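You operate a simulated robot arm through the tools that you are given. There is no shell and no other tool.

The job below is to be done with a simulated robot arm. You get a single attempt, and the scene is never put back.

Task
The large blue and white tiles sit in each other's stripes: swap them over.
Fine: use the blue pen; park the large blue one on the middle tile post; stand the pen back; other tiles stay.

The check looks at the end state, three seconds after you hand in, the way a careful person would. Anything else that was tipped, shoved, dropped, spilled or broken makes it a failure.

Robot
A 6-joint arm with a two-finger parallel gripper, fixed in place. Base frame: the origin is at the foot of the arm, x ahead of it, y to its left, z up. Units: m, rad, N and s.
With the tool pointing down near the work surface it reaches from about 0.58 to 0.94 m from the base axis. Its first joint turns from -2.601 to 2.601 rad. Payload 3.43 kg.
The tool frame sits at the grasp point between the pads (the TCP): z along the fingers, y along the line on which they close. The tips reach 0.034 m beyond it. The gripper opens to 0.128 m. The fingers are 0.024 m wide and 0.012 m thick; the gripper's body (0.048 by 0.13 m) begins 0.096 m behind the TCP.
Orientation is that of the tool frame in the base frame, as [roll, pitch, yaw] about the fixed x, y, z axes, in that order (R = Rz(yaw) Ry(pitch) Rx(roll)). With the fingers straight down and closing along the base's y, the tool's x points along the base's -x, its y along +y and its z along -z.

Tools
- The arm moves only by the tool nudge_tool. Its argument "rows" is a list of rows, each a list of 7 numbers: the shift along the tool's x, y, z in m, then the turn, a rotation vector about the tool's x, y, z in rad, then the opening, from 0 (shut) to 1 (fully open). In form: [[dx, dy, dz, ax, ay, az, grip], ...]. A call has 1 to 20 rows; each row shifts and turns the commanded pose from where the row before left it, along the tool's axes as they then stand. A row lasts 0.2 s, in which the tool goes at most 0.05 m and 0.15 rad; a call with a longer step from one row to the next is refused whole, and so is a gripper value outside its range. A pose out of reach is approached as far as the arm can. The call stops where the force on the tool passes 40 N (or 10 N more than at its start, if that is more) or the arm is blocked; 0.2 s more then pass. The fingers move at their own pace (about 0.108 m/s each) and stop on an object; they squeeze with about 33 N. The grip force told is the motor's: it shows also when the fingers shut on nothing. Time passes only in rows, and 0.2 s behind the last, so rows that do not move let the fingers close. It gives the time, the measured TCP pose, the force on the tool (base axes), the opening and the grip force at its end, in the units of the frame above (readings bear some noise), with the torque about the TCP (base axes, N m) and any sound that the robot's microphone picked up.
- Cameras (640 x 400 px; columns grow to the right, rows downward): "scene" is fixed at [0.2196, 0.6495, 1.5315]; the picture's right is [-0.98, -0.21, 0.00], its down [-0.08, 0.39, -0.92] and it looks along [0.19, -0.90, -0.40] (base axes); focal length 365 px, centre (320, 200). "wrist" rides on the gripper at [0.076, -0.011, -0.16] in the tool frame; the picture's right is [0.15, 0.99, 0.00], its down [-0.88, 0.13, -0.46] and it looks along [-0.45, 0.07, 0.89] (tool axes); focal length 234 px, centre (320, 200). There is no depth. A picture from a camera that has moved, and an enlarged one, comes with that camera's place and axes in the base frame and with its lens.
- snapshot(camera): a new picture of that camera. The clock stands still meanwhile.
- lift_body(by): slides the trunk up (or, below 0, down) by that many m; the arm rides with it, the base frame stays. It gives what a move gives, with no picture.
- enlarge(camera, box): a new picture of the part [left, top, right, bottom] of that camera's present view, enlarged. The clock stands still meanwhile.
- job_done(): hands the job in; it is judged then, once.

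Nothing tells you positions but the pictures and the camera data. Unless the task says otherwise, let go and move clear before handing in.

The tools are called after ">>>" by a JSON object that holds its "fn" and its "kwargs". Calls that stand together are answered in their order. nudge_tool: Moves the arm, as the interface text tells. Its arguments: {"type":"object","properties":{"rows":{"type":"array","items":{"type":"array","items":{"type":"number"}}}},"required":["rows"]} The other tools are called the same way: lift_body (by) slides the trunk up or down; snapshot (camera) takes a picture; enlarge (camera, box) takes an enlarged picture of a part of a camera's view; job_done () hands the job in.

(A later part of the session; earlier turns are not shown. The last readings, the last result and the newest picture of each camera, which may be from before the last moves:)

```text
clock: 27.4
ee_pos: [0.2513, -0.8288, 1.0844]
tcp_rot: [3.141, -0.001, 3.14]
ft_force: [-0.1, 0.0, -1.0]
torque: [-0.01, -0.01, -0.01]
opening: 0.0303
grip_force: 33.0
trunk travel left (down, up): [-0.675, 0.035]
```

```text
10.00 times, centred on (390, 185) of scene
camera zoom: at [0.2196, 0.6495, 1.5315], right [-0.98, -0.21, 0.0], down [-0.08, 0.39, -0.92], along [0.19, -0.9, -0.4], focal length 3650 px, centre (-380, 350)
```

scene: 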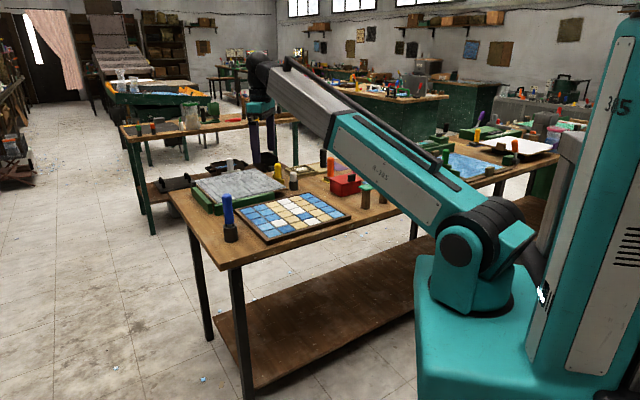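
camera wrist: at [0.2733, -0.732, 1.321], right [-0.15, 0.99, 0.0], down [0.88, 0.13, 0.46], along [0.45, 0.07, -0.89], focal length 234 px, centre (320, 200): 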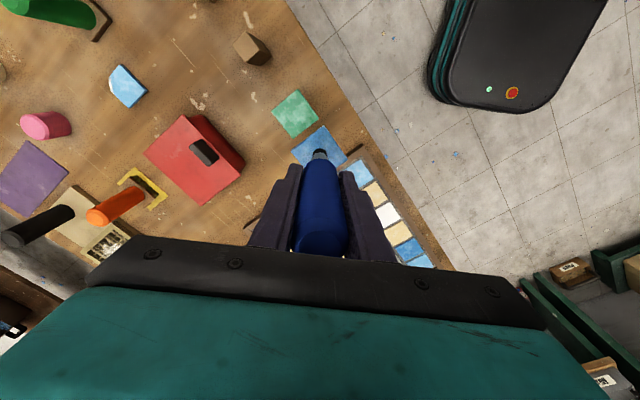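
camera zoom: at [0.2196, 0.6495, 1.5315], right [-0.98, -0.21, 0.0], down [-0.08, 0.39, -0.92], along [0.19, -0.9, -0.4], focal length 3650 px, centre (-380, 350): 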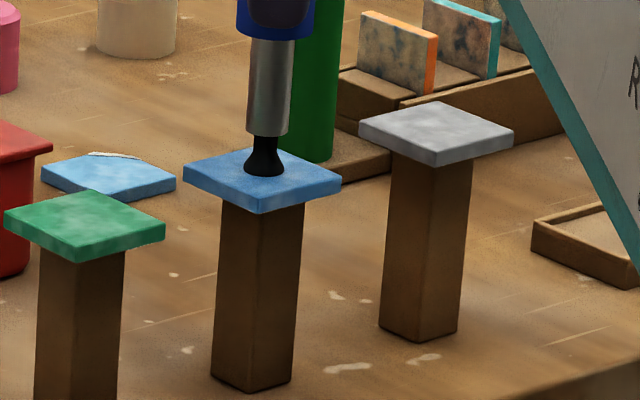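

>>> {"fn": "nudge_tool", "kwargs": {"rows": [[0, 0, 0.001, 0, 0, 0, 0], [0, 0, 0.001, 0, 0, 0, 0], [0, 0, 0, 0, 0, 0, 0], [0, 0, 0, 0, 0, 0, 0]]}}

>>> {"fn": "enlarge", "kwargs": {"camera": "scene", "box": [365, 165, 415, 205]}}

```text
clock: 28.4
ee_pos: [0.2508, -0.8287, 1.0818]
tcp_rot: [3.139, 0.0, 3.142]
ft_force: [0.5, -0.6, 0.4]
torque: [-0.02, -0.09, 0.02]
opening: 0.0304
grip_force: 33.3
trunk travel left (down, up): [-0.675, 0.035]
```

```text
10.00 times, centred on (390, 185) of scene
camera zoom: at [0.2196, 0.6495, 1.5315], right [-0.98, -0.21, 0.0], down [-0.08, 0.39, -0.92], along [0.19, -0.9, -0.4], focal length 3650 px, centre (-380, 350)
```

zoom: 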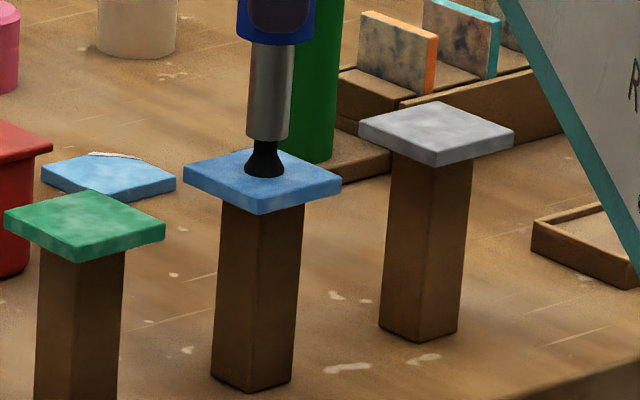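

The tile is resting on the post. Release is probably a second press, like the press that attached it, so I'll press down gradually while monitoring force and sound.

>>> {"fn": "nudge_tool", "kwargs": {"rows": [[0, 0, 0.001, 0, 0, 0, 0], [0, 0, 0.001, 0, 0, 0, 0], [0, 0, 0, 0, 0, 0, 0], [0, 0, 0, 0, 0, 0, 0]]}}

>>> {"fn": "nudge_tool", "kwargs": {"rows": [[0, 0, 0.001, 0, 0, 0, 0], [0, 0, 0, 0, 0, 0, 0], [0, 0, 0, 0, 0, 0, 0]]}}

>>> {"fn": "nudge_tool", "kwargs": {"rows": [[0, 0, 0.001, 0, 0, 0, 0], [0, 0, 0, 0, 0, 0, 0], [0, 0, 0, 0, 0, 0, 0]]}}

>>> {"fn": "enlarge", "kwargs": {"camera": "scene", "box": [365, 165, 415, 205]}}

```text
clock: 29.4
ee_pos: [0.2497, -0.8294, 1.0793]
tcp_rot: [3.14, 0.0, 3.141]
ft_force: [0.1, -0.4, 2.0]
torque: [0.0, 0.01, 0.05]
opening: 0.0306
grip_force: 33.0
trunk travel left (down, up): [-0.675, 0.035]
```

```text
clock: 30.2
ee_pos: [0.2505, -0.8289, 1.0789]
tcp_rot: [3.142, 0.0, 3.141]
ft_force: [-0.5, 0.2, 4.0]
torque: [0.02, -0.03, 0.03]
opening: 0.0304
grip_force: 33.6
trunk travel left (down, up): [-0.675, 0.035]
```

```text
clock: 31.0
ee_pos: [0.2504, -0.8285, 1.0776]
tcp_rot: [-3.139, -0.001, 3.141]
ft_force: [-1.1, -2.0, 8.5]
torque: [-0.15, 0.03, -0.01]
opening: 0.0303
grip_force: 33.2
trunk travel left (down, up): [-0.675, 0.035]
```

```text
10.00 times, centred on (390, 185) of scene
camera zoom: at [0.2196, 0.6495, 1.5315], right [-0.98, -0.21, 0.0], down [-0.08, 0.39, -0.92], along [0.19, -0.9, -0.4], focal length 3650 px, centre (-380, 350)
```

zoom: 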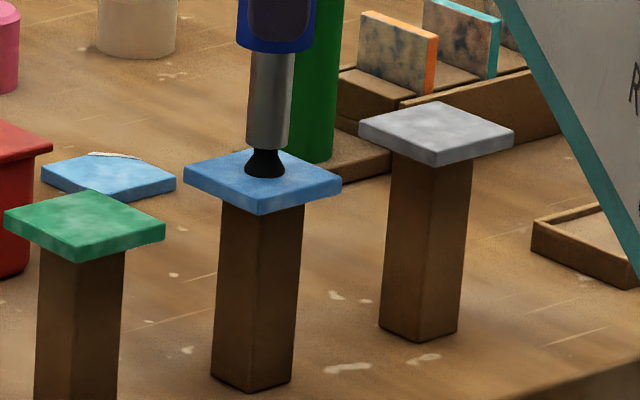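

>>> {"fn": "nudge_tool", "kwargs": {"rows": [[0, 0, 0.001, 0, 0, 0, 0], [0, 0, 0, 0, 0, 0, 0], [0, 0, 0, 0, 0, 0, 0]]}}

>>> {"fn": "nudge_tool", "kwargs": {"rows": [[0, 0, -0.001, 0, 0, 0, 0], [0, 0, -0.001, 0, 0, 0, 0], [0, 0, -0.001, 0, 0, 0, 0], [0, 0, -0.001, 0, 0, 0, 0], [0, 0, -0.001, 0, 0, 0, 0], [0, 0, -0.001, 0, 0, 0, 0], [0, 0, -0.001, 0, 0, 0, 0], [0, 0, -0.001, 0, 0, 0, 0], [0, 0, 0, 0, 0, 0, 0]]}}

>>> {"fn": "enlarge", "kwargs": {"camera": "scene", "box": [365, 165, 415, 205]}}

```text
clock: 31.8
ee_pos: [0.2503, -0.8275, 1.0786]
tcp_rot: [-3.137, 0.001, -3.141]
ft_force: [-0.1, -1.9, 13.1]
torque: [-0.17, -0.07, -0.02]
opening: 0.0307
grip_force: 32.6
trunk travel left (down, up): [-0.675, 0.035]
```

```text
clock: 33.8
ee_pos: [0.2499, -0.8292, 1.0854]
tcp_rot: [-3.141, 0.0, -3.142]
ft_force: [0.1, 0.3, -0.8]
torque: [0.01, 0.02, 0.02]
opening: 0.0304
grip_force: 32.9
trunk travel left (down, up): [-0.675, 0.035]
```

```text
10.00 times, centred on (390, 185) of scene
camera zoom: at [0.2196, 0.6495, 1.5315], right [-0.98, -0.21, 0.0], down [-0.08, 0.39, -0.92], along [0.19, -0.9, -0.4], focal length 3650 px, centre (-380, 350)
```

zoom: 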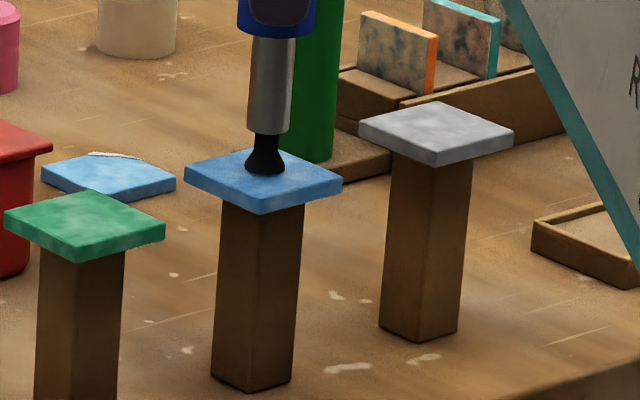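

The tile seems to have stayed down while the cup rose. I'll lift a little more to confirm.

>>> {"fn": "nudge_tool", "kwargs": {"rows": [[0, 0, -0.002, 0, 0, 0, 0], [0, 0, -0.003, 0, 0, 0, 0], [0, 0, -0.003, 0, 0, 0, 0], [0, 0, 0, 0, 0, 0, 0]]}}

>>> {"fn": "enlarge", "kwargs": {"camera": "scene", "box": [365, 165, 415, 205]}}

```text
clock: 34.8
ee_pos: [0.2502, -0.8295, 1.092]
tcp_rot: [-3.142, 0.0, 3.141]
ft_force: [0.9, 0.3, -1.6]
torque: [0.01, 0.0, -0.01]
opening: 0.0305
grip_force: 32.8
trunk travel left (down, up): [-0.675, 0.035]
```

```text
10.00 times, centred on (390, 185) of scene
camera zoom: at [0.2196, 0.6495, 1.5315], right [-0.98, -0.21, 0.0], down [-0.08, 0.39, -0.92], along [0.19, -0.9, -0.4], focal length 3650 px, centre (-380, 350)
```

zoom: 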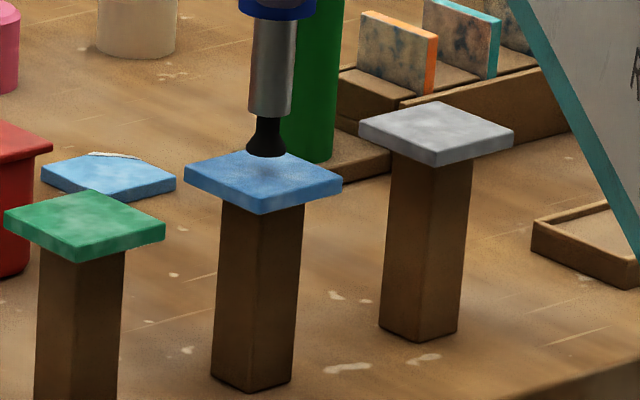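

It released cleanly: one full press grabs and the next full press lets go. The blue tile is parked on the middle post, so I'll raise the pen and move over the white tile in the blue stripe.

>>> {"fn": "nudge_tool", "kwargs": {"rows": [[0, 0, -0.02, 0, 0, 0, 0], [0, 0, -0.026, 0, 0, 0, 0], [0, 0, -0.02, 0, 0, 0, 0], [-0.0253, 0.0209, 0, 0, 0, 0, 0], [-0.0337, 0.0278, 0, 0, 0, 0, 0], [-0.0337, 0.0278, 0, 0, 0, 0, 0], [-0.0337, 0.0278, 0, 0, 0, 0, 0], [-0.0337, 0.0278, 0, 0, 0, 0, 0], [-0.0337, 0.0278, 0, 0, 0, 0, 0], [-0.0337, 0.0278, 0, 0, 0, 0, 0], [-0.0337, 0.0278, 0, 0, 0, 0, 0], [-0.0337, 0.0278, 0, 0, 0, 0, 0], [-0.0337, 0.0278, 0, 0, 0, 0, 0], [-0.0337, 0.0278, 0, 0, 0, 0, 0], [-0.0083, 0.007, 0, 0, 0, 0, 0], [0, 0, 0.04, 0, 0, 0, 0], [0, 0, 0.04, 0, 0, 0, 0], [0, 0, 0, 0, 0, 0, 0], [0, 0, 0, 0, 0, 0, 0]]}}

>>> {"fn": "enlarge", "kwargs": {"camera": "wrist", "box": [220, 50, 420, 190]}}

>>> {"fn": "enlarge", "kwargs": {"camera": "scene", "box": [250, 170, 330, 240]}}

>>> {"fn": "enlarge", "kwargs": {"camera": "scene", "box": [355, 160, 425, 215]}}

```text
clock: 38.8
ee_pos: [0.6215, -0.5222, 1.0778]
tcp_rot: [-3.141, 0.0, 3.141]
ft_force: [-0.3, 0.4, -2.0]
torque: [-0.01, 0.02, -0.02]
opening: 0.0305
grip_force: 32.8
trunk travel left (down, up): [-0.675, 0.035]
```

```text
2.86 times, centred on (320, 120) of wrist
camera zoom: at [0.5446, -0.533, 1.2387], right [-0.15, 0.99, 0.0], down [0.88, 0.13, 0.46], along [0.45, 0.07, -0.89], focal length 669 px, centre (320, 429)
```

zoom: 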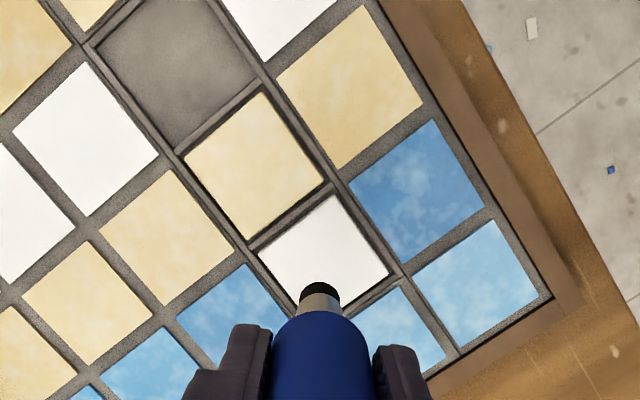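

```text
5.71 times, centred on (290, 205) of scene
camera zoom: at [0.2196, 0.6495, 1.5315], right [-0.98, -0.21, 0.0], down [-0.08, 0.39, -0.92], along [0.19, -0.9, -0.4], focal length 2086 px, centre (491, 171)
```

zoom: 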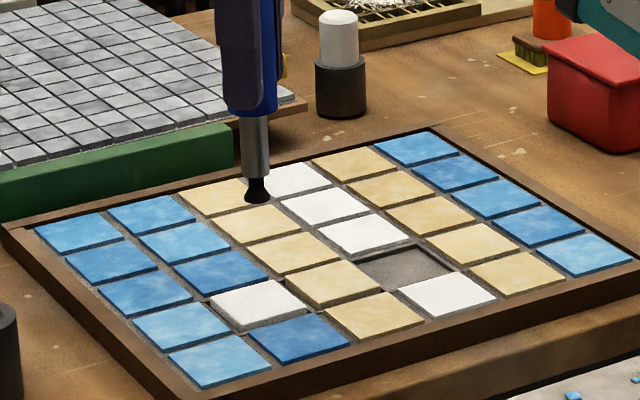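

```text
7.27 times, centred on (390, 188) of scene
camera zoom: at [0.2196, 0.6495, 1.5315], right [-0.98, -0.21, 0.0], down [-0.08, 0.39, -0.92], along [0.19, -0.9, -0.4], focal length 2655 px, centre (-189, 291)
```

zoom: 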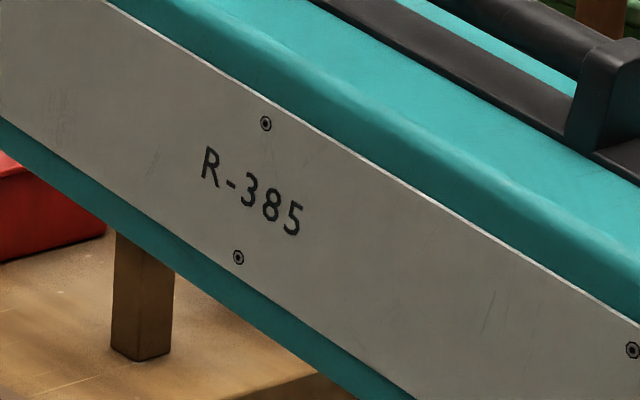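

The white tile's centre is about (+1, +3) mm from the tip, and the empty pocket in the white stripe is clearly visible. I'll adjust and descend to about 25 mm above the white tile.

>>> {"fn": "nudge_tool", "kwargs": {"rows": [[-0.0012, 0.0028, 0.01, 0, 0, 0, 0], [0, 0, 0.02, 0, 0, 0, 0], [0, 0, 0.02, 0, 0, 0, 0], [0, 0, 0, 0, 0, 0, 0], [0, 0, 0, 0, 0, 0, 0]]}}

>>> {"fn": "enlarge", "kwargs": {"camera": "wrist", "box": [240, 80, 400, 190]}}

>>> {"fn": "enlarge", "kwargs": {"camera": "wrist", "box": [200, 0, 420, 190]}}

>>> {"fn": "enlarge", "kwargs": {"camera": "scene", "box": [265, 190, 325, 235]}}

```text
clock: 40.0
ee_pos: [0.6222, -0.5195, 1.0291]
tcp_rot: [3.141, 0.0, 3.141]
ft_force: [-0.4, -0.1, -1.0]
torque: [-0.01, 0.02, 0.0]
opening: 0.0302
grip_force: 33.2
trunk travel left (down, up): [-0.675, 0.035]
```

```text
3.64 times, centred on (320, 135) of wrist
camera zoom: at [0.5455, -0.5306, 1.1881], right [-0.15, 0.99, 0.0], down [0.88, 0.13, 0.46], along [0.45, 0.07, -0.89], focal length 852 px, centre (320, 436)
```

zoom: 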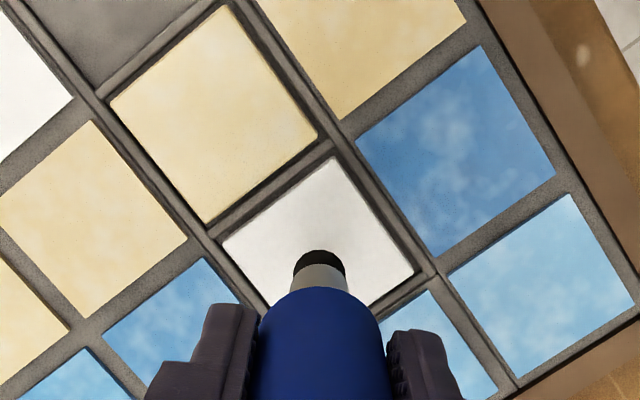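

```text
2.11 times, centred on (310, 95) of wrist
camera zoom: at [0.5455, -0.5306, 1.1881], right [-0.15, 0.99, 0.0], down [0.88, 0.13, 0.46], along [0.45, 0.07, -0.89], focal length 493 px, centre (341, 421)
```

zoom: 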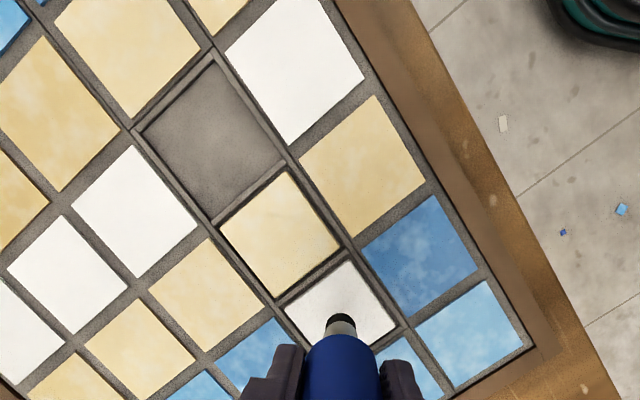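

```text
8.89 times, centred on (295, 212) of scene
camera zoom: at [0.2196, 0.6495, 1.5315], right [-0.98, -0.21, 0.0], down [-0.08, 0.39, -0.92], along [0.19, -0.9, -0.4], focal length 3244 px, centre (542, 89)
```

zoom: 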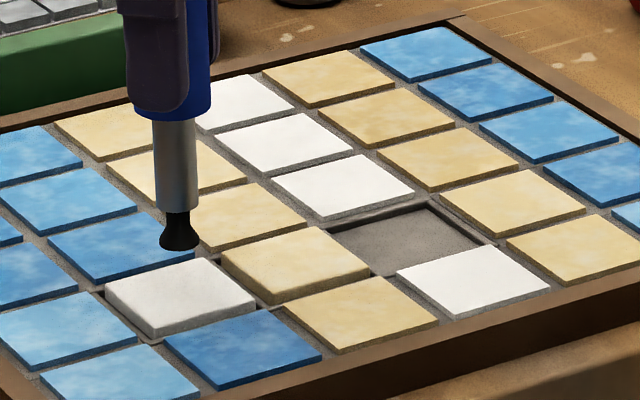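

To land tiles within the pocket clearance I need an accurate pocket-to-pocket vector, so I'll take high-zoom views from this pose.

>>> {"fn": "enlarge", "kwargs": {"camera": "wrist", "box": [240, 10, 340, 72]}}

>>> {"fn": "enlarge", "kwargs": {"camera": "wrist", "box": [280, 70, 380, 170]}}

>>> {"fn": "enlarge", "kwargs": {"camera": "wrist", "box": [290, 110, 350, 170]}}

>>> {"fn": "enlarge", "kwargs": {"camera": "scene", "box": [275, 200, 330, 235]}}

```text
6.40 times, centred on (290, 41) of wrist
camera zoom: at [0.5455, -0.5306, 1.1881], right [-0.15, 0.99, 0.0], down [0.88, 0.13, 0.46], along [0.45, 0.07, -0.89], focal length 1499 px, centre (512, 1218)
```

zoom: 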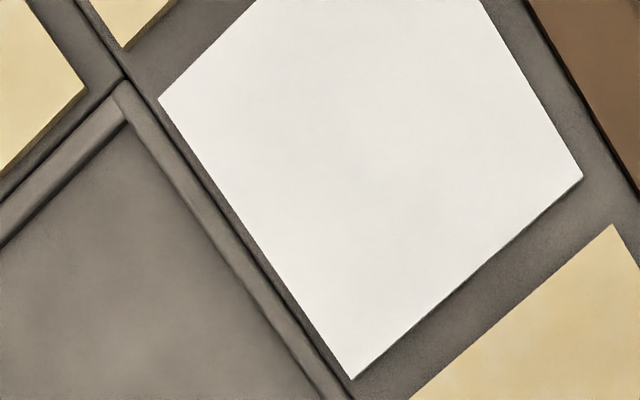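

```text
4.00 times, centred on (330, 120) of wrist
camera zoom: at [0.5455, -0.5306, 1.1881], right [-0.15, 0.99, 0.0], down [0.88, 0.13, 0.46], along [0.45, 0.07, -0.89], focal length 937 px, centre (280, 520)
```

zoom: 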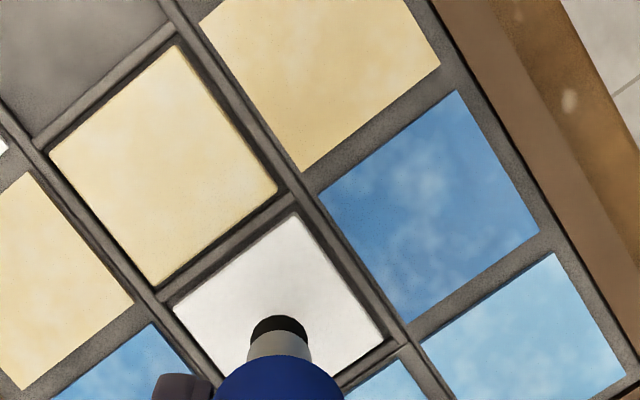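

```text
6.67 times, centred on (320, 140) of wrist
camera zoom: at [0.5455, -0.5306, 1.1881], right [-0.15, 0.99, 0.0], down [0.88, 0.13, 0.46], along [0.45, 0.07, -0.89], focal length 1561 px, centre (320, 600)
```

zoom: 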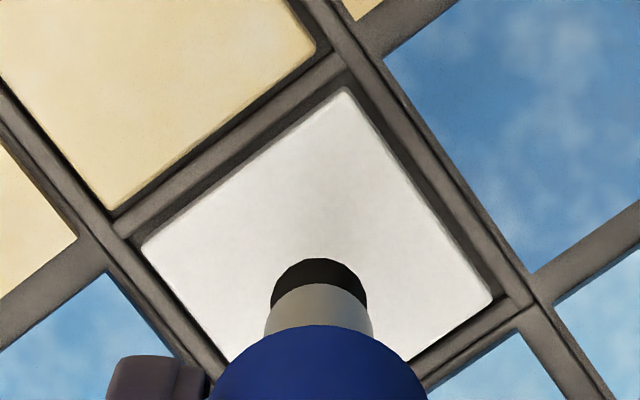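

```text
11.43 times, centred on (302, 218) of scene
camera zoom: at [0.2196, 0.6495, 1.5315], right [-0.98, -0.21, 0.0], down [-0.08, 0.39, -0.92], along [0.19, -0.9, -0.4], focal length 4172 px, centre (520, 0)
```

zoom: 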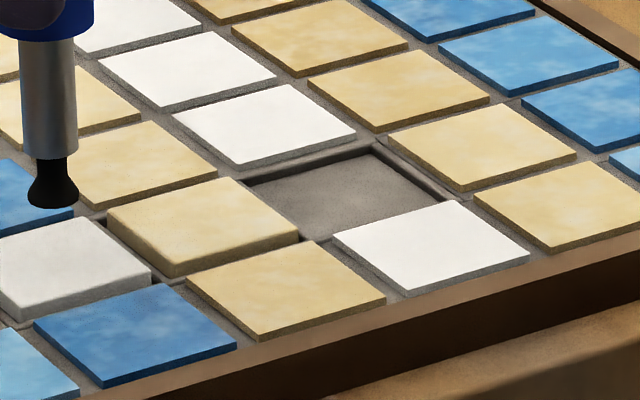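

I estimate the pocket-to-pocket vector at about (0.076, 0.079) m, and I'll verify it visually when hovering. First I'll centre on the white tile (+2 mm x, +0.5 mm y) and descend to about 7 mm above it.

>>> {"fn": "nudge_tool", "kwargs": {"rows": [[-0.002, 0.0005, 0.008, 0, 0, 0, 0], [0, 0, 0.01, 0, 0, 0, 0], [0, 0, 0, 0, 0, 0, 0], [0, 0, 0, 0, 0, 0, 0]]}}

>>> {"fn": "enlarge", "kwargs": {"camera": "wrist", "box": [285, 105, 355, 170]}}

>>> {"fn": "enlarge", "kwargs": {"camera": "scene", "box": [260, 200, 310, 240]}}

```text
clock: 41.0
ee_pos: [0.6251, -0.5197, 1.0117]
tcp_rot: [3.141, -0.001, -3.141]
ft_force: [0.3, 0.0, 0.2]
torque: [-0.02, 0.01, -0.01]
opening: 0.0303
grip_force: 32.5
trunk travel left (down, up): [-0.675, 0.035]
```

```text
6.15 times, centred on (320, 138) of wrist
camera zoom: at [0.548, -0.5309, 1.1706], right [-0.15, 0.99, 0.0], down [0.88, 0.13, 0.46], along [0.45, 0.07, -0.89], focal length 1441 px, centre (320, 585)
```

zoom: 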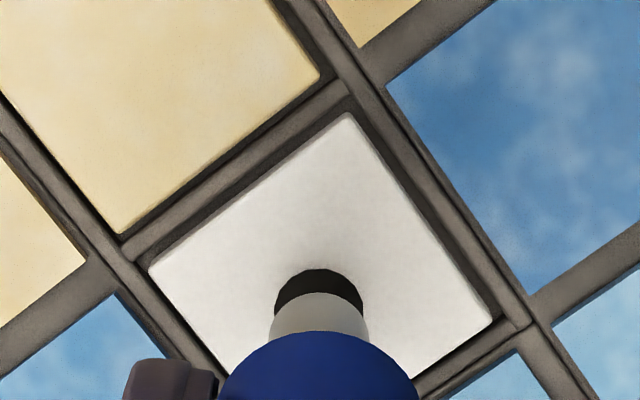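

```text
10.00 times, centred on (285, 220) of scene
camera zoom: at [0.2196, 0.6495, 1.5315], right [-0.98, -0.21, 0.0], down [-0.08, 0.39, -0.92], along [0.19, -0.9, -0.4], focal length 3650 px, centre (670, 0)
```

zoom: 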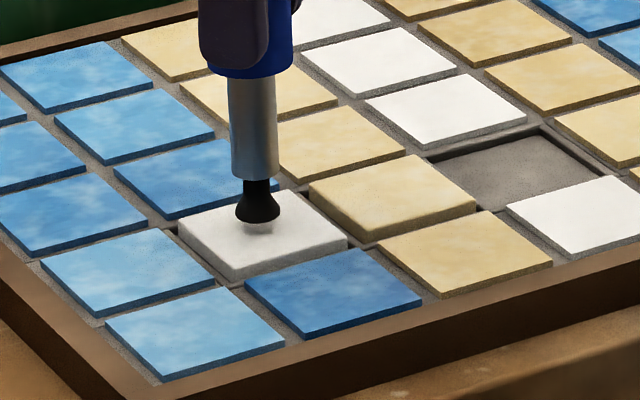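

>>> {"fn": "enlarge", "kwargs": {"camera": "scene", "box": [272, 212, 300, 234]}}

```text
16.00 times, centred on (286, 223) of scene
camera zoom: at [0.2196, 0.6495, 1.5315], right [-0.98, -0.21, 0.0], down [-0.08, 0.39, -0.92], along [0.19, -0.9, -0.4], focal length 5840 px, centre (864, -168)
```

zoom: 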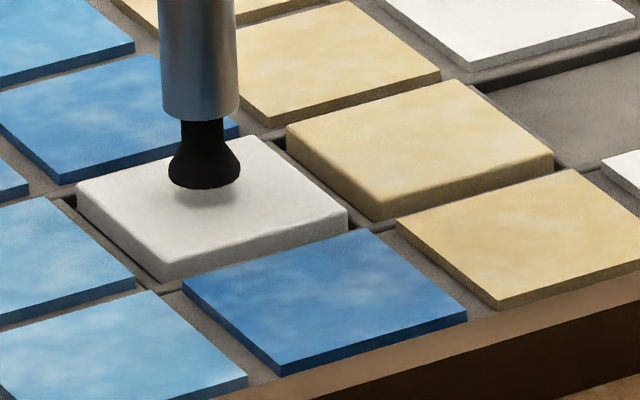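

Alignment over the white tile is within about 1 mm, so I'll make a tiny correction and press down in steps.

>>> {"fn": "nudge_tool", "kwargs": {"rows": [[0.0007, 0.0004, 0.004, 0, 0, 0, 0], [0, 0, 0.003, 0, 0, 0, 0], [0, 0, 0.002, 0, 0, 0, 0], [0, 0, 0.001, 0, 0, 0, 0], [0, 0, 0.001, 0, 0, 0, 0], [0, 0, 0, 0, 0, 0, 0]]}}

>>> {"fn": "nudge_tool", "kwargs": {"rows": [[0, 0, 0.001, 0, 0, 0, 0], [0, 0, 0.001, 0, 0, 0, 0], [0, 0, 0, 0, 0, 0, 0], [0, 0, 0, 0, 0, 0, 0]]}}

>>> {"fn": "nudge_tool", "kwargs": {"rows": [[0, 0, 0.001, 0, 0, 0, 0], [0, 0, 0, 0, 0, 0, 0], [0, 0, 0, 0, 0, 0, 0]]}}

```text
clock: 42.4
ee_pos: [0.6229, -0.5191, 0.9983]
tcp_rot: [-3.141, 0.002, 3.141]
ft_force: [0.0, -1.1, 3.4]
torque: [-0.03, -0.12, 0.0]
opening: 0.0307
grip_force: 32.8
trunk travel left (down, up): [-0.675, 0.035]
```

```text
clock: 43.4
ee_pos: [0.6228, -0.5186, 1.0]
tcp_rot: [-3.139, 0.002, 3.141]
ft_force: [1.2, -1.5, 15.2]
torque: [-0.16, -0.07, 0.0]
opening: 0.0303
grip_force: 33.5
trunk travel left (down, up): [-0.675, 0.035]
```

```text
clock: 44.2
ee_pos: [0.6224, -0.5177, 0.9994]
tcp_rot: [-3.139, 0.002, -3.141]
ft_force: [3.1, -2.7, 22.1]
torque: [-0.15, -0.21, 0.0]
opening: 0.0306
grip_force: 32.9
trunk travel left (down, up): [-0.675, 0.035]
```

>>> {"fn": "nudge_tool", "kwargs": {"rows": [[0, 0, -0.002, 0, 0, 0, 0], [0, 0, -0.002, 0, 0, 0, 0], [0, 0, -0.002, 0, 0, 0, 0], [0, 0, -0.002, 0, 0, 0, 0], [0, 0, -0.003, 0, 0, 0, 0], [0, 0, -0.003, 0, 0, 0, 0], [0, 0, -0.004, 0, 0, 0, 0], [0, 0, 0, 0, 0, 0, 0], [0, 0, 0, 0, 0, 0, 0]]}}

>>> {"fn": "enlarge", "kwargs": {"camera": "scene", "box": [260, 200, 310, 240]}}

>>> {"fn": "enlarge", "kwargs": {"camera": "wrist", "box": [285, 105, 355, 170]}}

```text
clock: 46.2
ee_pos: [0.6242, -0.519, 1.0135]
tcp_rot: [-3.142, 0.0, 3.141]
ft_force: [-0.1, 0.0, -1.0]
torque: [0.01, 0.0, -0.01]
opening: 0.0304
grip_force: 32.9
trunk travel left (down, up): [-0.675, 0.035]
```

```text
10.00 times, centred on (285, 220) of scene
camera zoom: at [0.2196, 0.6495, 1.5315], right [-0.98, -0.21, 0.0], down [-0.08, 0.39, -0.92], along [0.19, -0.9, -0.4], focal length 3650 px, centre (670, 0)
```

zoom: 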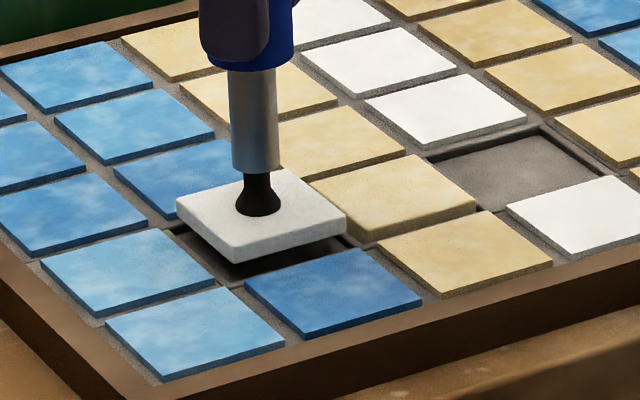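

```text
6.15 times, centred on (320, 138) of wrist
camera zoom: at [0.5474, -0.5302, 1.1739], right [-0.15, 0.99, 0.0], down [0.88, 0.13, 0.46], along [0.45, 0.07, -0.89], focal length 1441 px, centre (320, 585)
```

zoom: 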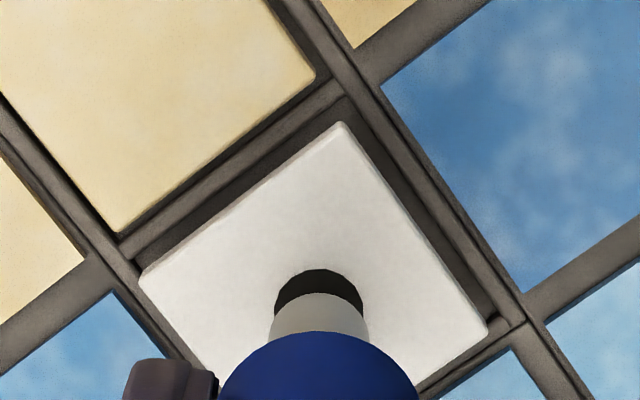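

The white tile is held. I'll raise it and carry it to the empty pocket in the white stripe (shift about -0.0773, -0.0787), then hover to check alignment.

>>> {"fn": "nudge_tool", "kwargs": {"rows": [[0, 0, -0.015, 0, 0, 0, 0], [0, 0, -0.02, 0, 0, 0, 0], [0.0193, -0.0197, 0, 0, 0, 0, 0], [0.0193, -0.0197, 0, 0, 0, 0, 0], [0.0193, -0.0197, 0, 0, 0, 0, 0], [0.0194, -0.0196, 0, 0, 0, 0, 0], [0, 0, 0.01, 0, 0, 0, 0], [0, 0, 0.01, 0, 0, 0, 0], [0, 0, 0, 0, 0, 0, 0], [0, 0, 0, 0, 0, 0, 0]]}}

>>> {"fn": "enlarge", "kwargs": {"camera": "wrist", "box": [275, 90, 365, 170]}}

>>> {"fn": "enlarge", "kwargs": {"camera": "scene", "box": [290, 195, 340, 235]}}

```text
clock: 48.4
ee_pos: [0.5449, -0.5976, 1.0312]
tcp_rot: [-3.141, 0.0, 3.141]
ft_force: [-0.1, 0.8, -1.6]
torque: [0.01, 0.01, 0.02]
opening: 0.0307
grip_force: 33.1
trunk travel left (down, up): [-0.675, 0.035]
```

```text
5.00 times, centred on (320, 130) of wrist
camera zoom: at [0.4691, -0.6085, 1.1907], right [-0.15, 0.99, 0.0], down [0.88, 0.13, 0.46], along [0.45, 0.07, -0.89], focal length 1171 px, centre (320, 550)
```

zoom: 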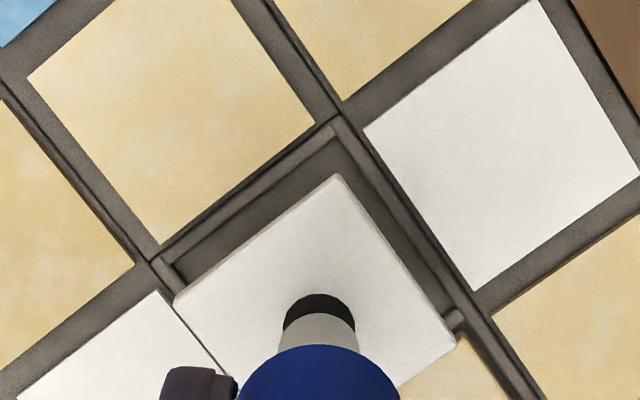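

```text
10.00 times, centred on (315, 215) of scene
camera zoom: at [0.2196, 0.6495, 1.5315], right [-0.98, -0.21, 0.0], down [-0.08, 0.39, -0.92], along [0.19, -0.9, -0.4], focal length 3650 px, centre (370, 50)
```

zoom: 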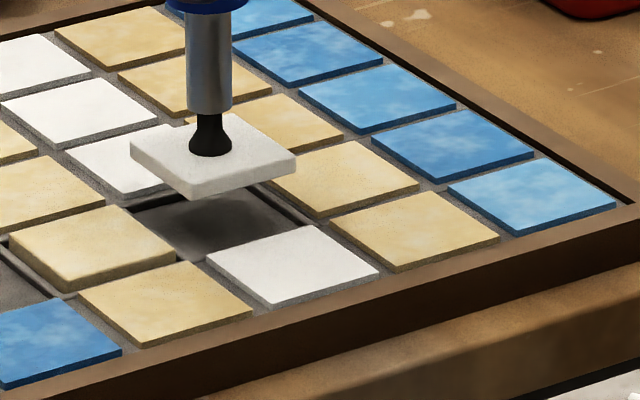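

The hover view suggests the tile needs about +1.3 mm x and -0.7 mm y to centre in the pocket. I'll apply that, lower it to just above the rim, and look again.

>>> {"fn": "nudge_tool", "kwargs": {"rows": [[-0.0013, -0.0007, 0.008, 0, 0, 0, 0], [0, 0, 0.007, 0, 0, 0, 0], [0, 0, 0.004, 0, 0, 0, 0], [0, 0, 0, 0, 0, 0, 0], [0, 0, 0, 0, 0, 0, 0]]}}

>>> {"fn": "enlarge", "kwargs": {"camera": "wrist", "box": [275, 90, 365, 170]}}

>>> {"fn": "enlarge", "kwargs": {"camera": "scene", "box": [290, 200, 335, 235]}}

```text
clock: 49.6
ee_pos: [0.5489, -0.5972, 1.0105]
tcp_rot: [3.141, -0.002, 3.141]
ft_force: [0.0, -0.2, -1.9]
torque: [0.0, 0.04, 0.0]
opening: 0.0306
grip_force: 32.9
trunk travel left (down, up): [-0.675, 0.035]
```

```text
5.00 times, centred on (320, 130) of wrist
camera zoom: at [0.471, -0.6088, 1.1703], right [-0.15, 0.99, 0.0], down [0.88, 0.13, 0.46], along [0.45, 0.07, -0.89], focal length 1171 px, centre (320, 550)
```

zoom: 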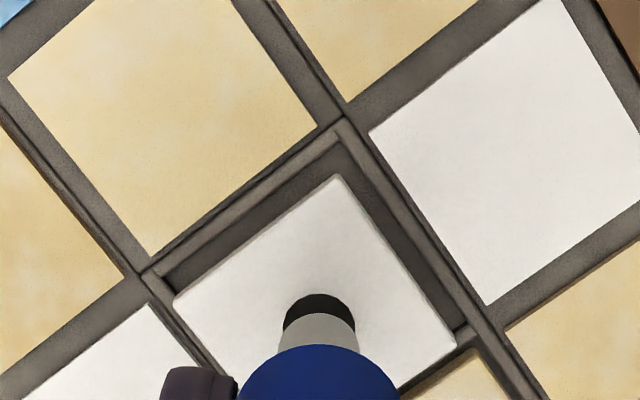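

```text
11.43 times, centred on (312, 218) of scene
camera zoom: at [0.2196, 0.6495, 1.5315], right [-0.98, -0.21, 0.0], down [-0.08, 0.39, -0.92], along [0.19, -0.9, -0.4], focal length 4172 px, centre (406, 0)
```

zoom: 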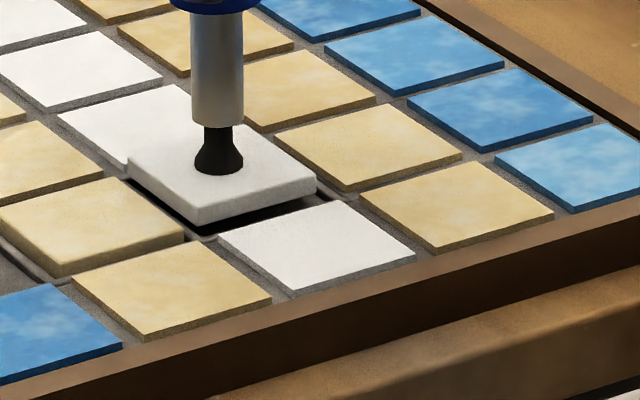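

>>> {"fn": "enlarge", "kwargs": {"camera": "wrist", "box": [285, 105, 355, 170]}}

>>> {"fn": "enlarge", "kwargs": {"camera": "scene", "box": [295, 208, 325, 230]}}

```text
6.15 times, centred on (320, 138) of wrist
camera zoom: at [0.471, -0.6088, 1.1703], right [-0.15, 0.99, 0.0], down [0.88, 0.13, 0.46], along [0.45, 0.07, -0.89], focal length 1441 px, centre (320, 585)
```

zoom: 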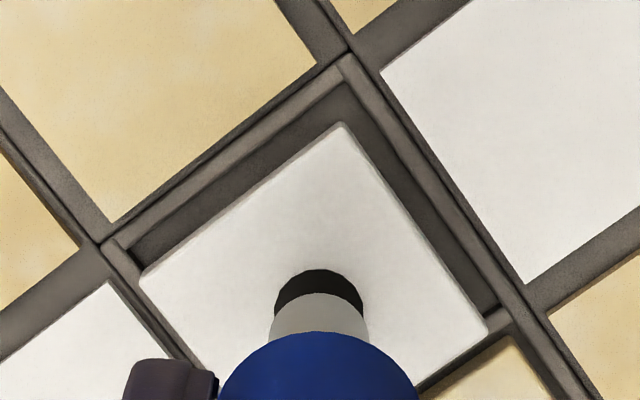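

```text
16.00 times, centred on (310, 219) of scene
camera zoom: at [0.2196, 0.6495, 1.5315], right [-0.98, -0.21, 0.0], down [-0.08, 0.39, -0.92], along [0.19, -0.9, -0.4], focal length 5840 px, centre (480, -104)
```

zoom: 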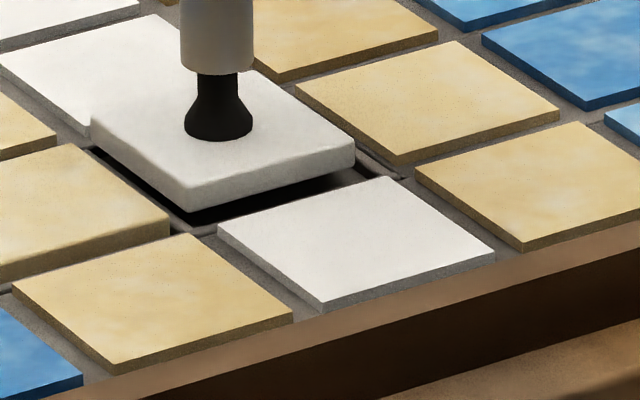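

Compared with the pre-pick view of the tile seated in the other pocket, it is about 2.5–3 mm too far in +x and slightly high in y. I'll correct that and check again.

>>> {"fn": "nudge_tool", "kwargs": {"rows": [[0.0025, -0.0007, 0, 0, 0, 0, 0], [0, 0, 0.002, 0, 0, 0, 0], [0, 0, 0, 0, 0, 0, 0], [0, 0, 0, 0, 0, 0, 0]]}}

>>> {"fn": "enlarge", "kwargs": {"camera": "wrist", "box": [285, 105, 355, 170]}}

>>> {"fn": "enlarge", "kwargs": {"camera": "scene", "box": [295, 208, 325, 230]}}

```text
clock: 50.6
ee_pos: [0.5453, -0.599, 1.0091]
tcp_rot: [3.141, 0.0, 3.141]
ft_force: [0.4, 0.5, -1.8]
torque: [0.01, 0.0, 0.01]
opening: 0.0307
grip_force: 33.1
trunk travel left (down, up): [-0.675, 0.035]
```

```text
6.15 times, centred on (320, 138) of wrist
camera zoom: at [0.4689, -0.6099, 1.1689], right [-0.15, 0.99, 0.0], down [0.88, 0.13, 0.46], along [0.45, 0.07, -0.89], focal length 1441 px, centre (320, 585)
```

zoom: 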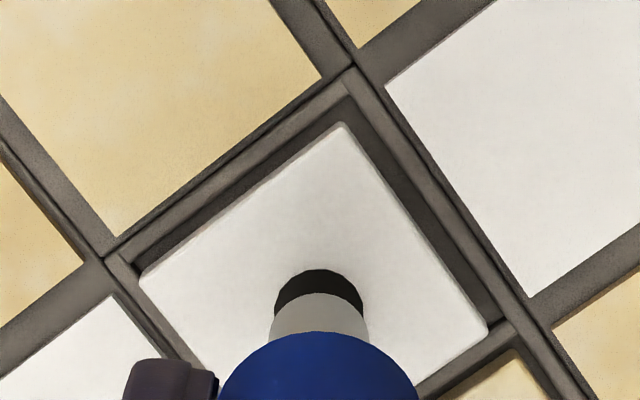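

```text
16.00 times, centred on (310, 219) of scene
camera zoom: at [0.2196, 0.6495, 1.5315], right [-0.98, -0.21, 0.0], down [-0.08, 0.39, -0.92], along [0.19, -0.9, -0.4], focal length 5840 px, centre (480, -104)
```

zoom: 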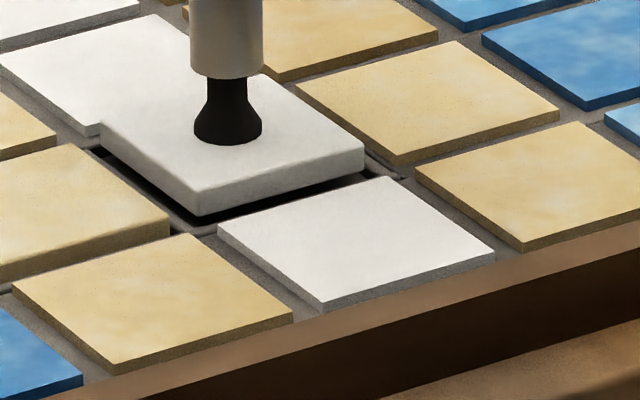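

The neighbouring features now match the pick view closely, so the tile should be within 1 mm. I'll make a small trim and lower gently, using force against height to tell whether it seats or rides the rim.

>>> {"fn": "nudge_tool", "kwargs": {"rows": [[0.0003, 0.0006, 0.002, 0, 0, 0, 0], [0, 0, 0.001, 0, 0, 0, 0], [0, 0, 0.001, 0, 0, 0, 0], [0, 0, 0.001, 0, 0, 0, 0], [0, 0, 0, 0, 0, 0, 0], [0, 0, 0, 0, 0, 0, 0]]}}

>>> {"fn": "enlarge", "kwargs": {"camera": "wrist", "box": [285, 105, 355, 170]}}

>>> {"fn": "enlarge", "kwargs": {"camera": "scene", "box": [295, 208, 325, 230]}}

```text
clock: 52.0
ee_pos: [0.5453, -0.599, 1.0047]
tcp_rot: [3.14, 0.001, -3.141]
ft_force: [0.4, 1.2, 1.4]
torque: [0.03, -0.07, -0.01]
opening: 0.0305
grip_force: 33.4
trunk travel left (down, up): [-0.675, 0.035]
```

```text
6.15 times, centred on (320, 138) of wrist
camera zoom: at [0.4683, -0.6097, 1.1638], right [-0.15, 0.99, 0.0], down [0.88, 0.13, 0.46], along [0.45, 0.07, -0.89], focal length 1441 px, centre (320, 585)
```

zoom: 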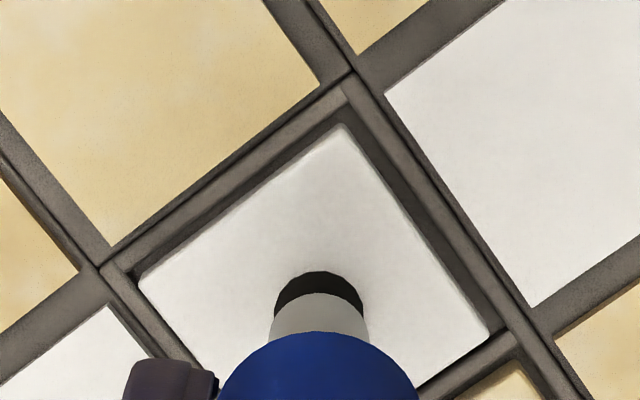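

```text
16.00 times, centred on (310, 219) of scene
camera zoom: at [0.2196, 0.6495, 1.5315], right [-0.98, -0.21, 0.0], down [-0.08, 0.39, -0.92], along [0.19, -0.9, -0.4], focal length 5840 px, centre (480, -104)
```

zoom: 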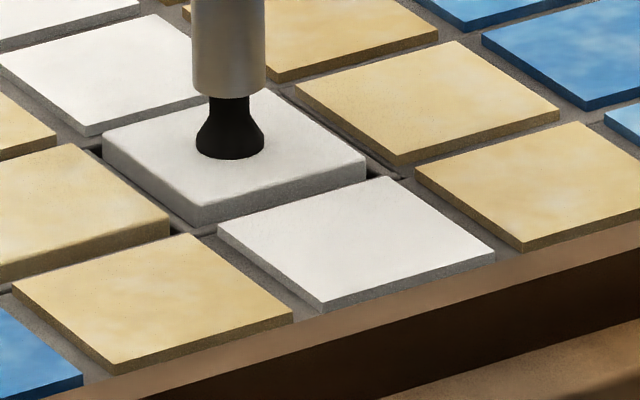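

The white tile appears to be inside the pocket. I'll press on in steps; if it is seated, the force should match the earlier profile.

>>> {"fn": "nudge_tool", "kwargs": {"rows": [[0, 0, 0.001, 0, 0, 0, 0], [0, 0, 0.001, 0, 0, 0, 0], [0, 0, 0, 0, 0, 0, 0], [0, 0, 0, 0, 0, 0, 0]]}}

>>> {"fn": "enlarge", "kwargs": {"camera": "scene", "box": [295, 208, 325, 230]}}

>>> {"fn": "enlarge", "kwargs": {"camera": "wrist", "box": [285, 105, 355, 170]}}

```text
clock: 53.0
ee_pos: [0.5443, -0.5991, 1.0022]
tcp_rot: [3.141, 0.001, 3.141]
ft_force: [0.2, -1.9, 1.7]
torque: [-0.11, -0.02, -0.01]
opening: 0.0306
grip_force: 32.9
trunk travel left (down, up): [-0.675, 0.035]
```

```text
16.00 times, centred on (310, 219) of scene
camera zoom: at [0.2196, 0.6495, 1.5315], right [-0.98, -0.21, 0.0], down [-0.08, 0.39, -0.92], along [0.19, -0.9, -0.4], focal length 5840 px, centre (480, -104)
```

zoom: 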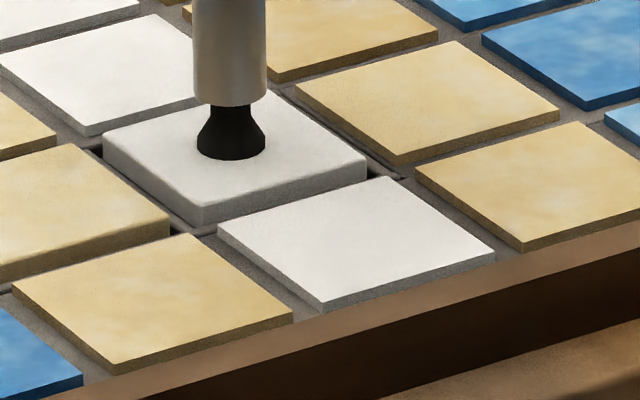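

```text
6.15 times, centred on (320, 138) of wrist
camera zoom: at [0.468, -0.6093, 1.1618], right [-0.15, 0.99, 0.0], down [0.88, 0.13, 0.46], along [0.45, 0.07, -0.89], focal length 1441 px, centre (320, 585)
```

zoom: 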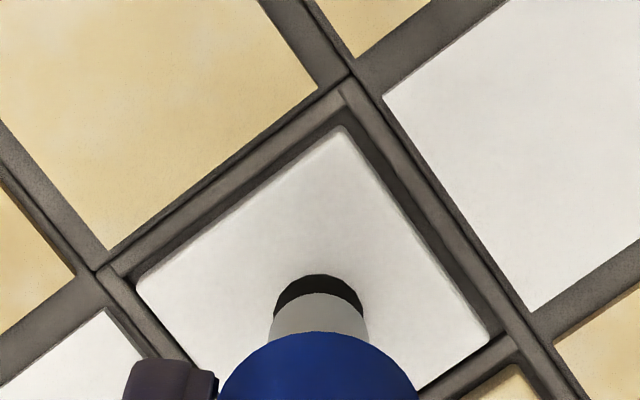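

The force matches the seated profile (1.7 N at this height), so the tile is down in the pocket. I'll press fully to release, then lift slowly.

>>> {"fn": "nudge_tool", "kwargs": {"rows": [[0, 0, 0.001, 0, 0, 0, 0], [0, 0, 0.001, 0, 0, 0, 0], [0, 0, 0.001, 0, 0, 0, 0], [0, 0, 0, 0, 0, 0, 0], [0, 0, 0, 0, 0, 0, 0]]}}

>>> {"fn": "nudge_tool", "kwargs": {"rows": [[0, 0, 0.001, 0, 0, 0, 0], [0, 0, 0.001, 0, 0, 0, 0], [0, 0, 0, 0, 0, 0, 0], [0, 0, 0, 0, 0, 0, 0]]}}

>>> {"fn": "nudge_tool", "kwargs": {"rows": [[0, 0, -0.002, 0, 0, 0, 0], [0, 0, -0.002, 0, 0, 0, 0], [0, 0, -0.002, 0, 0, 0, 0], [0, 0, -0.002, 0, 0, 0, 0], [0, 0, -0.003, 0, 0, 0, 0], [0, 0, 0, 0, 0, 0, 0], [0, 0, 0, 0, 0, 0, 0]]}}

>>> {"fn": "enlarge", "kwargs": {"camera": "scene", "box": [295, 208, 325, 230]}}

```text
clock: 54.2
ee_pos: [0.5441, -0.598, 0.9999]
tcp_rot: [-3.139, 0.003, -3.14]
ft_force: [-0.9, -1.4, 10.7]
torque: [-0.11, 0.15, 0.01]
opening: 0.0305
grip_force: 33.0
trunk travel left (down, up): [-0.675, 0.035]
```

```text
clock: 55.2
ee_pos: [0.5444, -0.5981, 0.9978]
tcp_rot: [-3.14, 0.002, -3.141]
ft_force: [3.5, -1.3, 23.8]
torque: [-0.18, -0.43, 0.0]
opening: 0.0305
grip_force: 33.2
trunk travel left (down, up): [-0.675, 0.035]
```

```text
clock: 56.8
ee_pos: [0.5446, -0.5988, 1.0072]
tcp_rot: [-3.141, 0.001, -3.141]
ft_force: [0.1, 0.1, -1.3]
torque: [-0.02, 0.01, -0.01]
opening: 0.0307
grip_force: 33.2
trunk travel left (down, up): [-0.675, 0.035]
```

```text
16.00 times, centred on (310, 219) of scene
camera zoom: at [0.2196, 0.6495, 1.5315], right [-0.98, -0.21, 0.0], down [-0.08, 0.39, -0.92], along [0.19, -0.9, -0.4], focal length 5840 px, centre (480, -104)
```

zoom: 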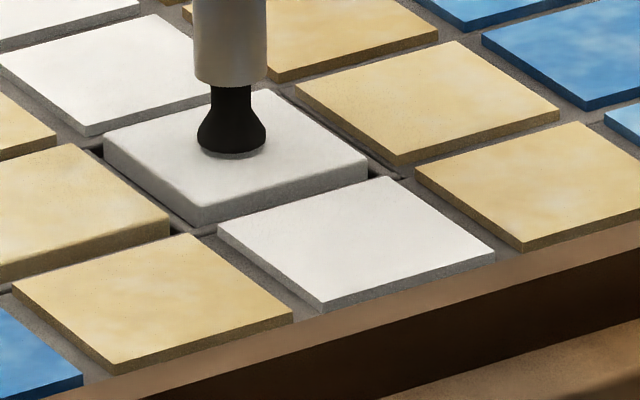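

The white tile has been released in the white stripe. I'll lift clear, check it, and go back to the middle post for the blue tile.

>>> {"fn": "nudge_tool", "kwargs": {"rows": [[0, 0, -0.011, 0, 0, 0, 0], [0, 0, -0.03, 0, 0, 0, 0], [0, 0, -0.04, 0, 0, 0, 0], [0, 0, -0.04, 0, 0, 0, 0], [0, 0, -0.03, 0, 0, 0, 0], [0, 0, 0, 0, 0, 0, 0]]}}

>>> {"fn": "enlarge", "kwargs": {"camera": "scene", "box": [260, 195, 340, 240]}}

>>> {"fn": "enlarge", "kwargs": {"camera": "wrist", "box": [230, 60, 410, 180]}}

```text
clock: 58.2
ee_pos: [0.5461, -0.5968, 1.1588]
tcp_rot: [-3.14, 0.0, -3.141]
ft_force: [0.0, 1.3, -0.7]
torque: [0.03, 0.0, -0.04]
opening: 0.0302
grip_force: 33.1
trunk travel left (down, up): [-0.675, 0.035]
```

```text
8.00 times, centred on (300, 218) of scene
camera zoom: at [0.2196, 0.6495, 1.5315], right [-0.98, -0.21, 0.0], down [-0.08, 0.39, -0.92], along [0.19, -0.9, -0.4], focal length 2920 px, centre (480, 60)
```

zoom: 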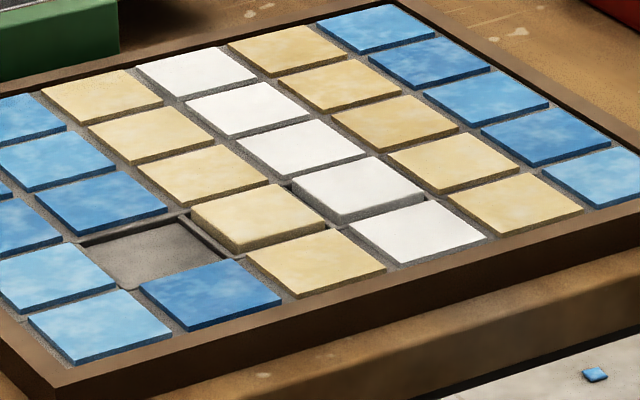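

```text
3.33 times, centred on (320, 120) of wrist
camera zoom: at [0.4687, -0.6091, 1.3185], right [-0.15, 0.99, 0.0], down [0.88, 0.13, 0.46], along [0.45, 0.07, -0.89], focal length 781 px, centre (320, 467)
```

zoom: 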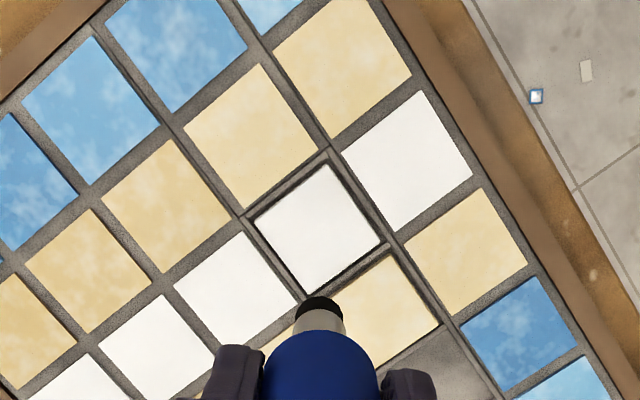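

The white tile is seated flat in its new pocket. Now I'll go to the blue tile on the middle post.

>>> {"fn": "nudge_tool", "kwargs": {"rows": [[0.0327, -0.02557, 0, 0, 0, 0, 0], [0.0327, -0.02557, 0, 0, 0, 0, 0], [0.0327, -0.02557, 0, 0, 0, 0, 0], [0.0327, -0.02557, 0, 0, 0, 0, 0], [0.0327, -0.02557, 0, 0, 0, 0, 0], [0.0327, -0.02557, 0, 0, 0, 0, 0], [0.0327, -0.02557, 0, 0, 0, 0, 0], [0.0327, -0.02557, 0, 0, 0, 0, 0], [0.0327, -0.02554, 0, 0, 0, 0, 0], [0, 0, 0.03, 0, 0, 0, 0], [0, 0, 0.03, 0, 0, 0, 0], [0, 0, 0, 0, 0, 0, 0], [0, 0, 0, 0, 0, 0, 0]]}}

>>> {"fn": "enlarge", "kwargs": {"camera": "scene", "box": [360, 160, 415, 205]}}

>>> {"fn": "enlarge", "kwargs": {"camera": "wrist", "box": [240, 80, 400, 190]}}

```text
clock: 61.0
ee_pos: [0.2491, -0.8291, 1.1008]
tcp_rot: [-3.141, 0.001, 3.141]
ft_force: [-1.3, -0.8, -1.6]
torque: [-0.03, 0.0, 0.03]
opening: 0.0306
grip_force: 33.0
trunk travel left (down, up): [-0.675, 0.035]
```

```text
8.89 times, centred on (388, 182) of scene
camera zoom: at [0.2196, 0.6495, 1.5315], right [-0.98, -0.21, 0.0], down [-0.08, 0.39, -0.92], along [0.19, -0.9, -0.4], focal length 3244 px, centre (-280, 356)
```

zoom: 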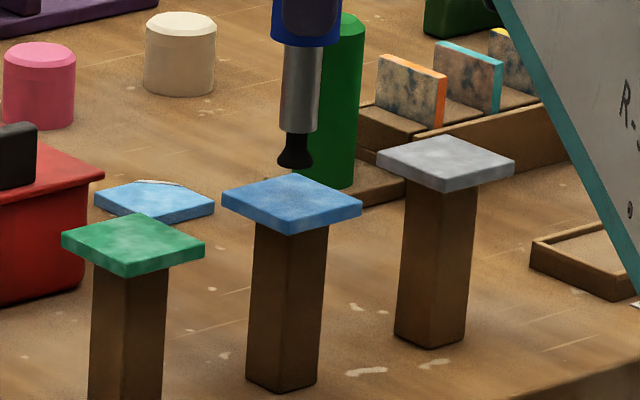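

```text
3.64 times, centred on (320, 135) of wrist
camera zoom: at [0.1738, -0.8398, 1.2598], right [-0.15, 0.99, 0.0], down [0.88, 0.13, 0.46], along [0.45, 0.07, -0.89], focal length 852 px, centre (320, 436)
```

zoom: 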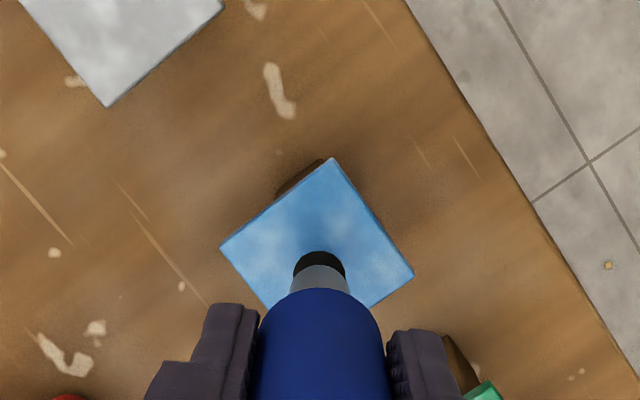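

The blue tile is still on its post with the pen right above it. I'll press to pick it up, using the same tip position as when I released it.

>>> {"fn": "nudge_tool", "kwargs": {"rows": [[0, 0, 0.008, 0, 0, 0, 0], [0, 0, 0.005, 0, 0, 0, 0], [0, 0, 0.002, 0, 0, 0, 0], [0, 0, 0.002, 0, 0, 0, 0], [0, 0, 0.001, 0, 0, 0, 0], [0, 0, 0, 0, 0, 0, 0]]}}

>>> {"fn": "nudge_tool", "kwargs": {"rows": [[0, 0, 0.001, 0, 0, 0, 0], [0, 0, 0.001, 0, 0, 0, 0], [0, 0, 0.001, 0, 0, 0, 0], [0, 0, 0, 0, 0, 0, 0], [0, 0, 0, 0, 0, 0, 0]]}}

>>> {"fn": "nudge_tool", "kwargs": {"rows": [[0, 0, 0.001, 0, 0, 0, 0], [0, 0, 0, 0, 0, 0, 0], [0, 0, 0, 0, 0, 0, 0]]}}

```text
clock: 62.4
ee_pos: [0.2509, -0.8294, 1.0813]
tcp_rot: [-3.142, 0.0, 3.14]
ft_force: [0.3, -1.4, 1.2]
torque: [-0.12, -0.02, 0.0]
opening: 0.031
grip_force: 32.8
trunk travel left (down, up): [-0.675, 0.035]
```

```text
clock: 63.6
ee_pos: [0.251, -0.8285, 1.0785]
tcp_rot: [3.141, 0.0, 3.141]
ft_force: [-0.9, -1.6, 3.6]
torque: [-0.12, 0.15, -0.01]
opening: 0.0303
grip_force: 33.4
trunk travel left (down, up): [-0.675, 0.035]
```

```text
clock: 64.4
ee_pos: [0.2508, -0.8274, 1.078]
tcp_rot: [-3.141, -0.002, 3.141]
ft_force: [0.2, -0.7, 9.4]
torque: [-0.19, -0.06, -0.03]
opening: 0.0306
grip_force: 32.8
trunk travel left (down, up): [-0.675, 0.035]
```

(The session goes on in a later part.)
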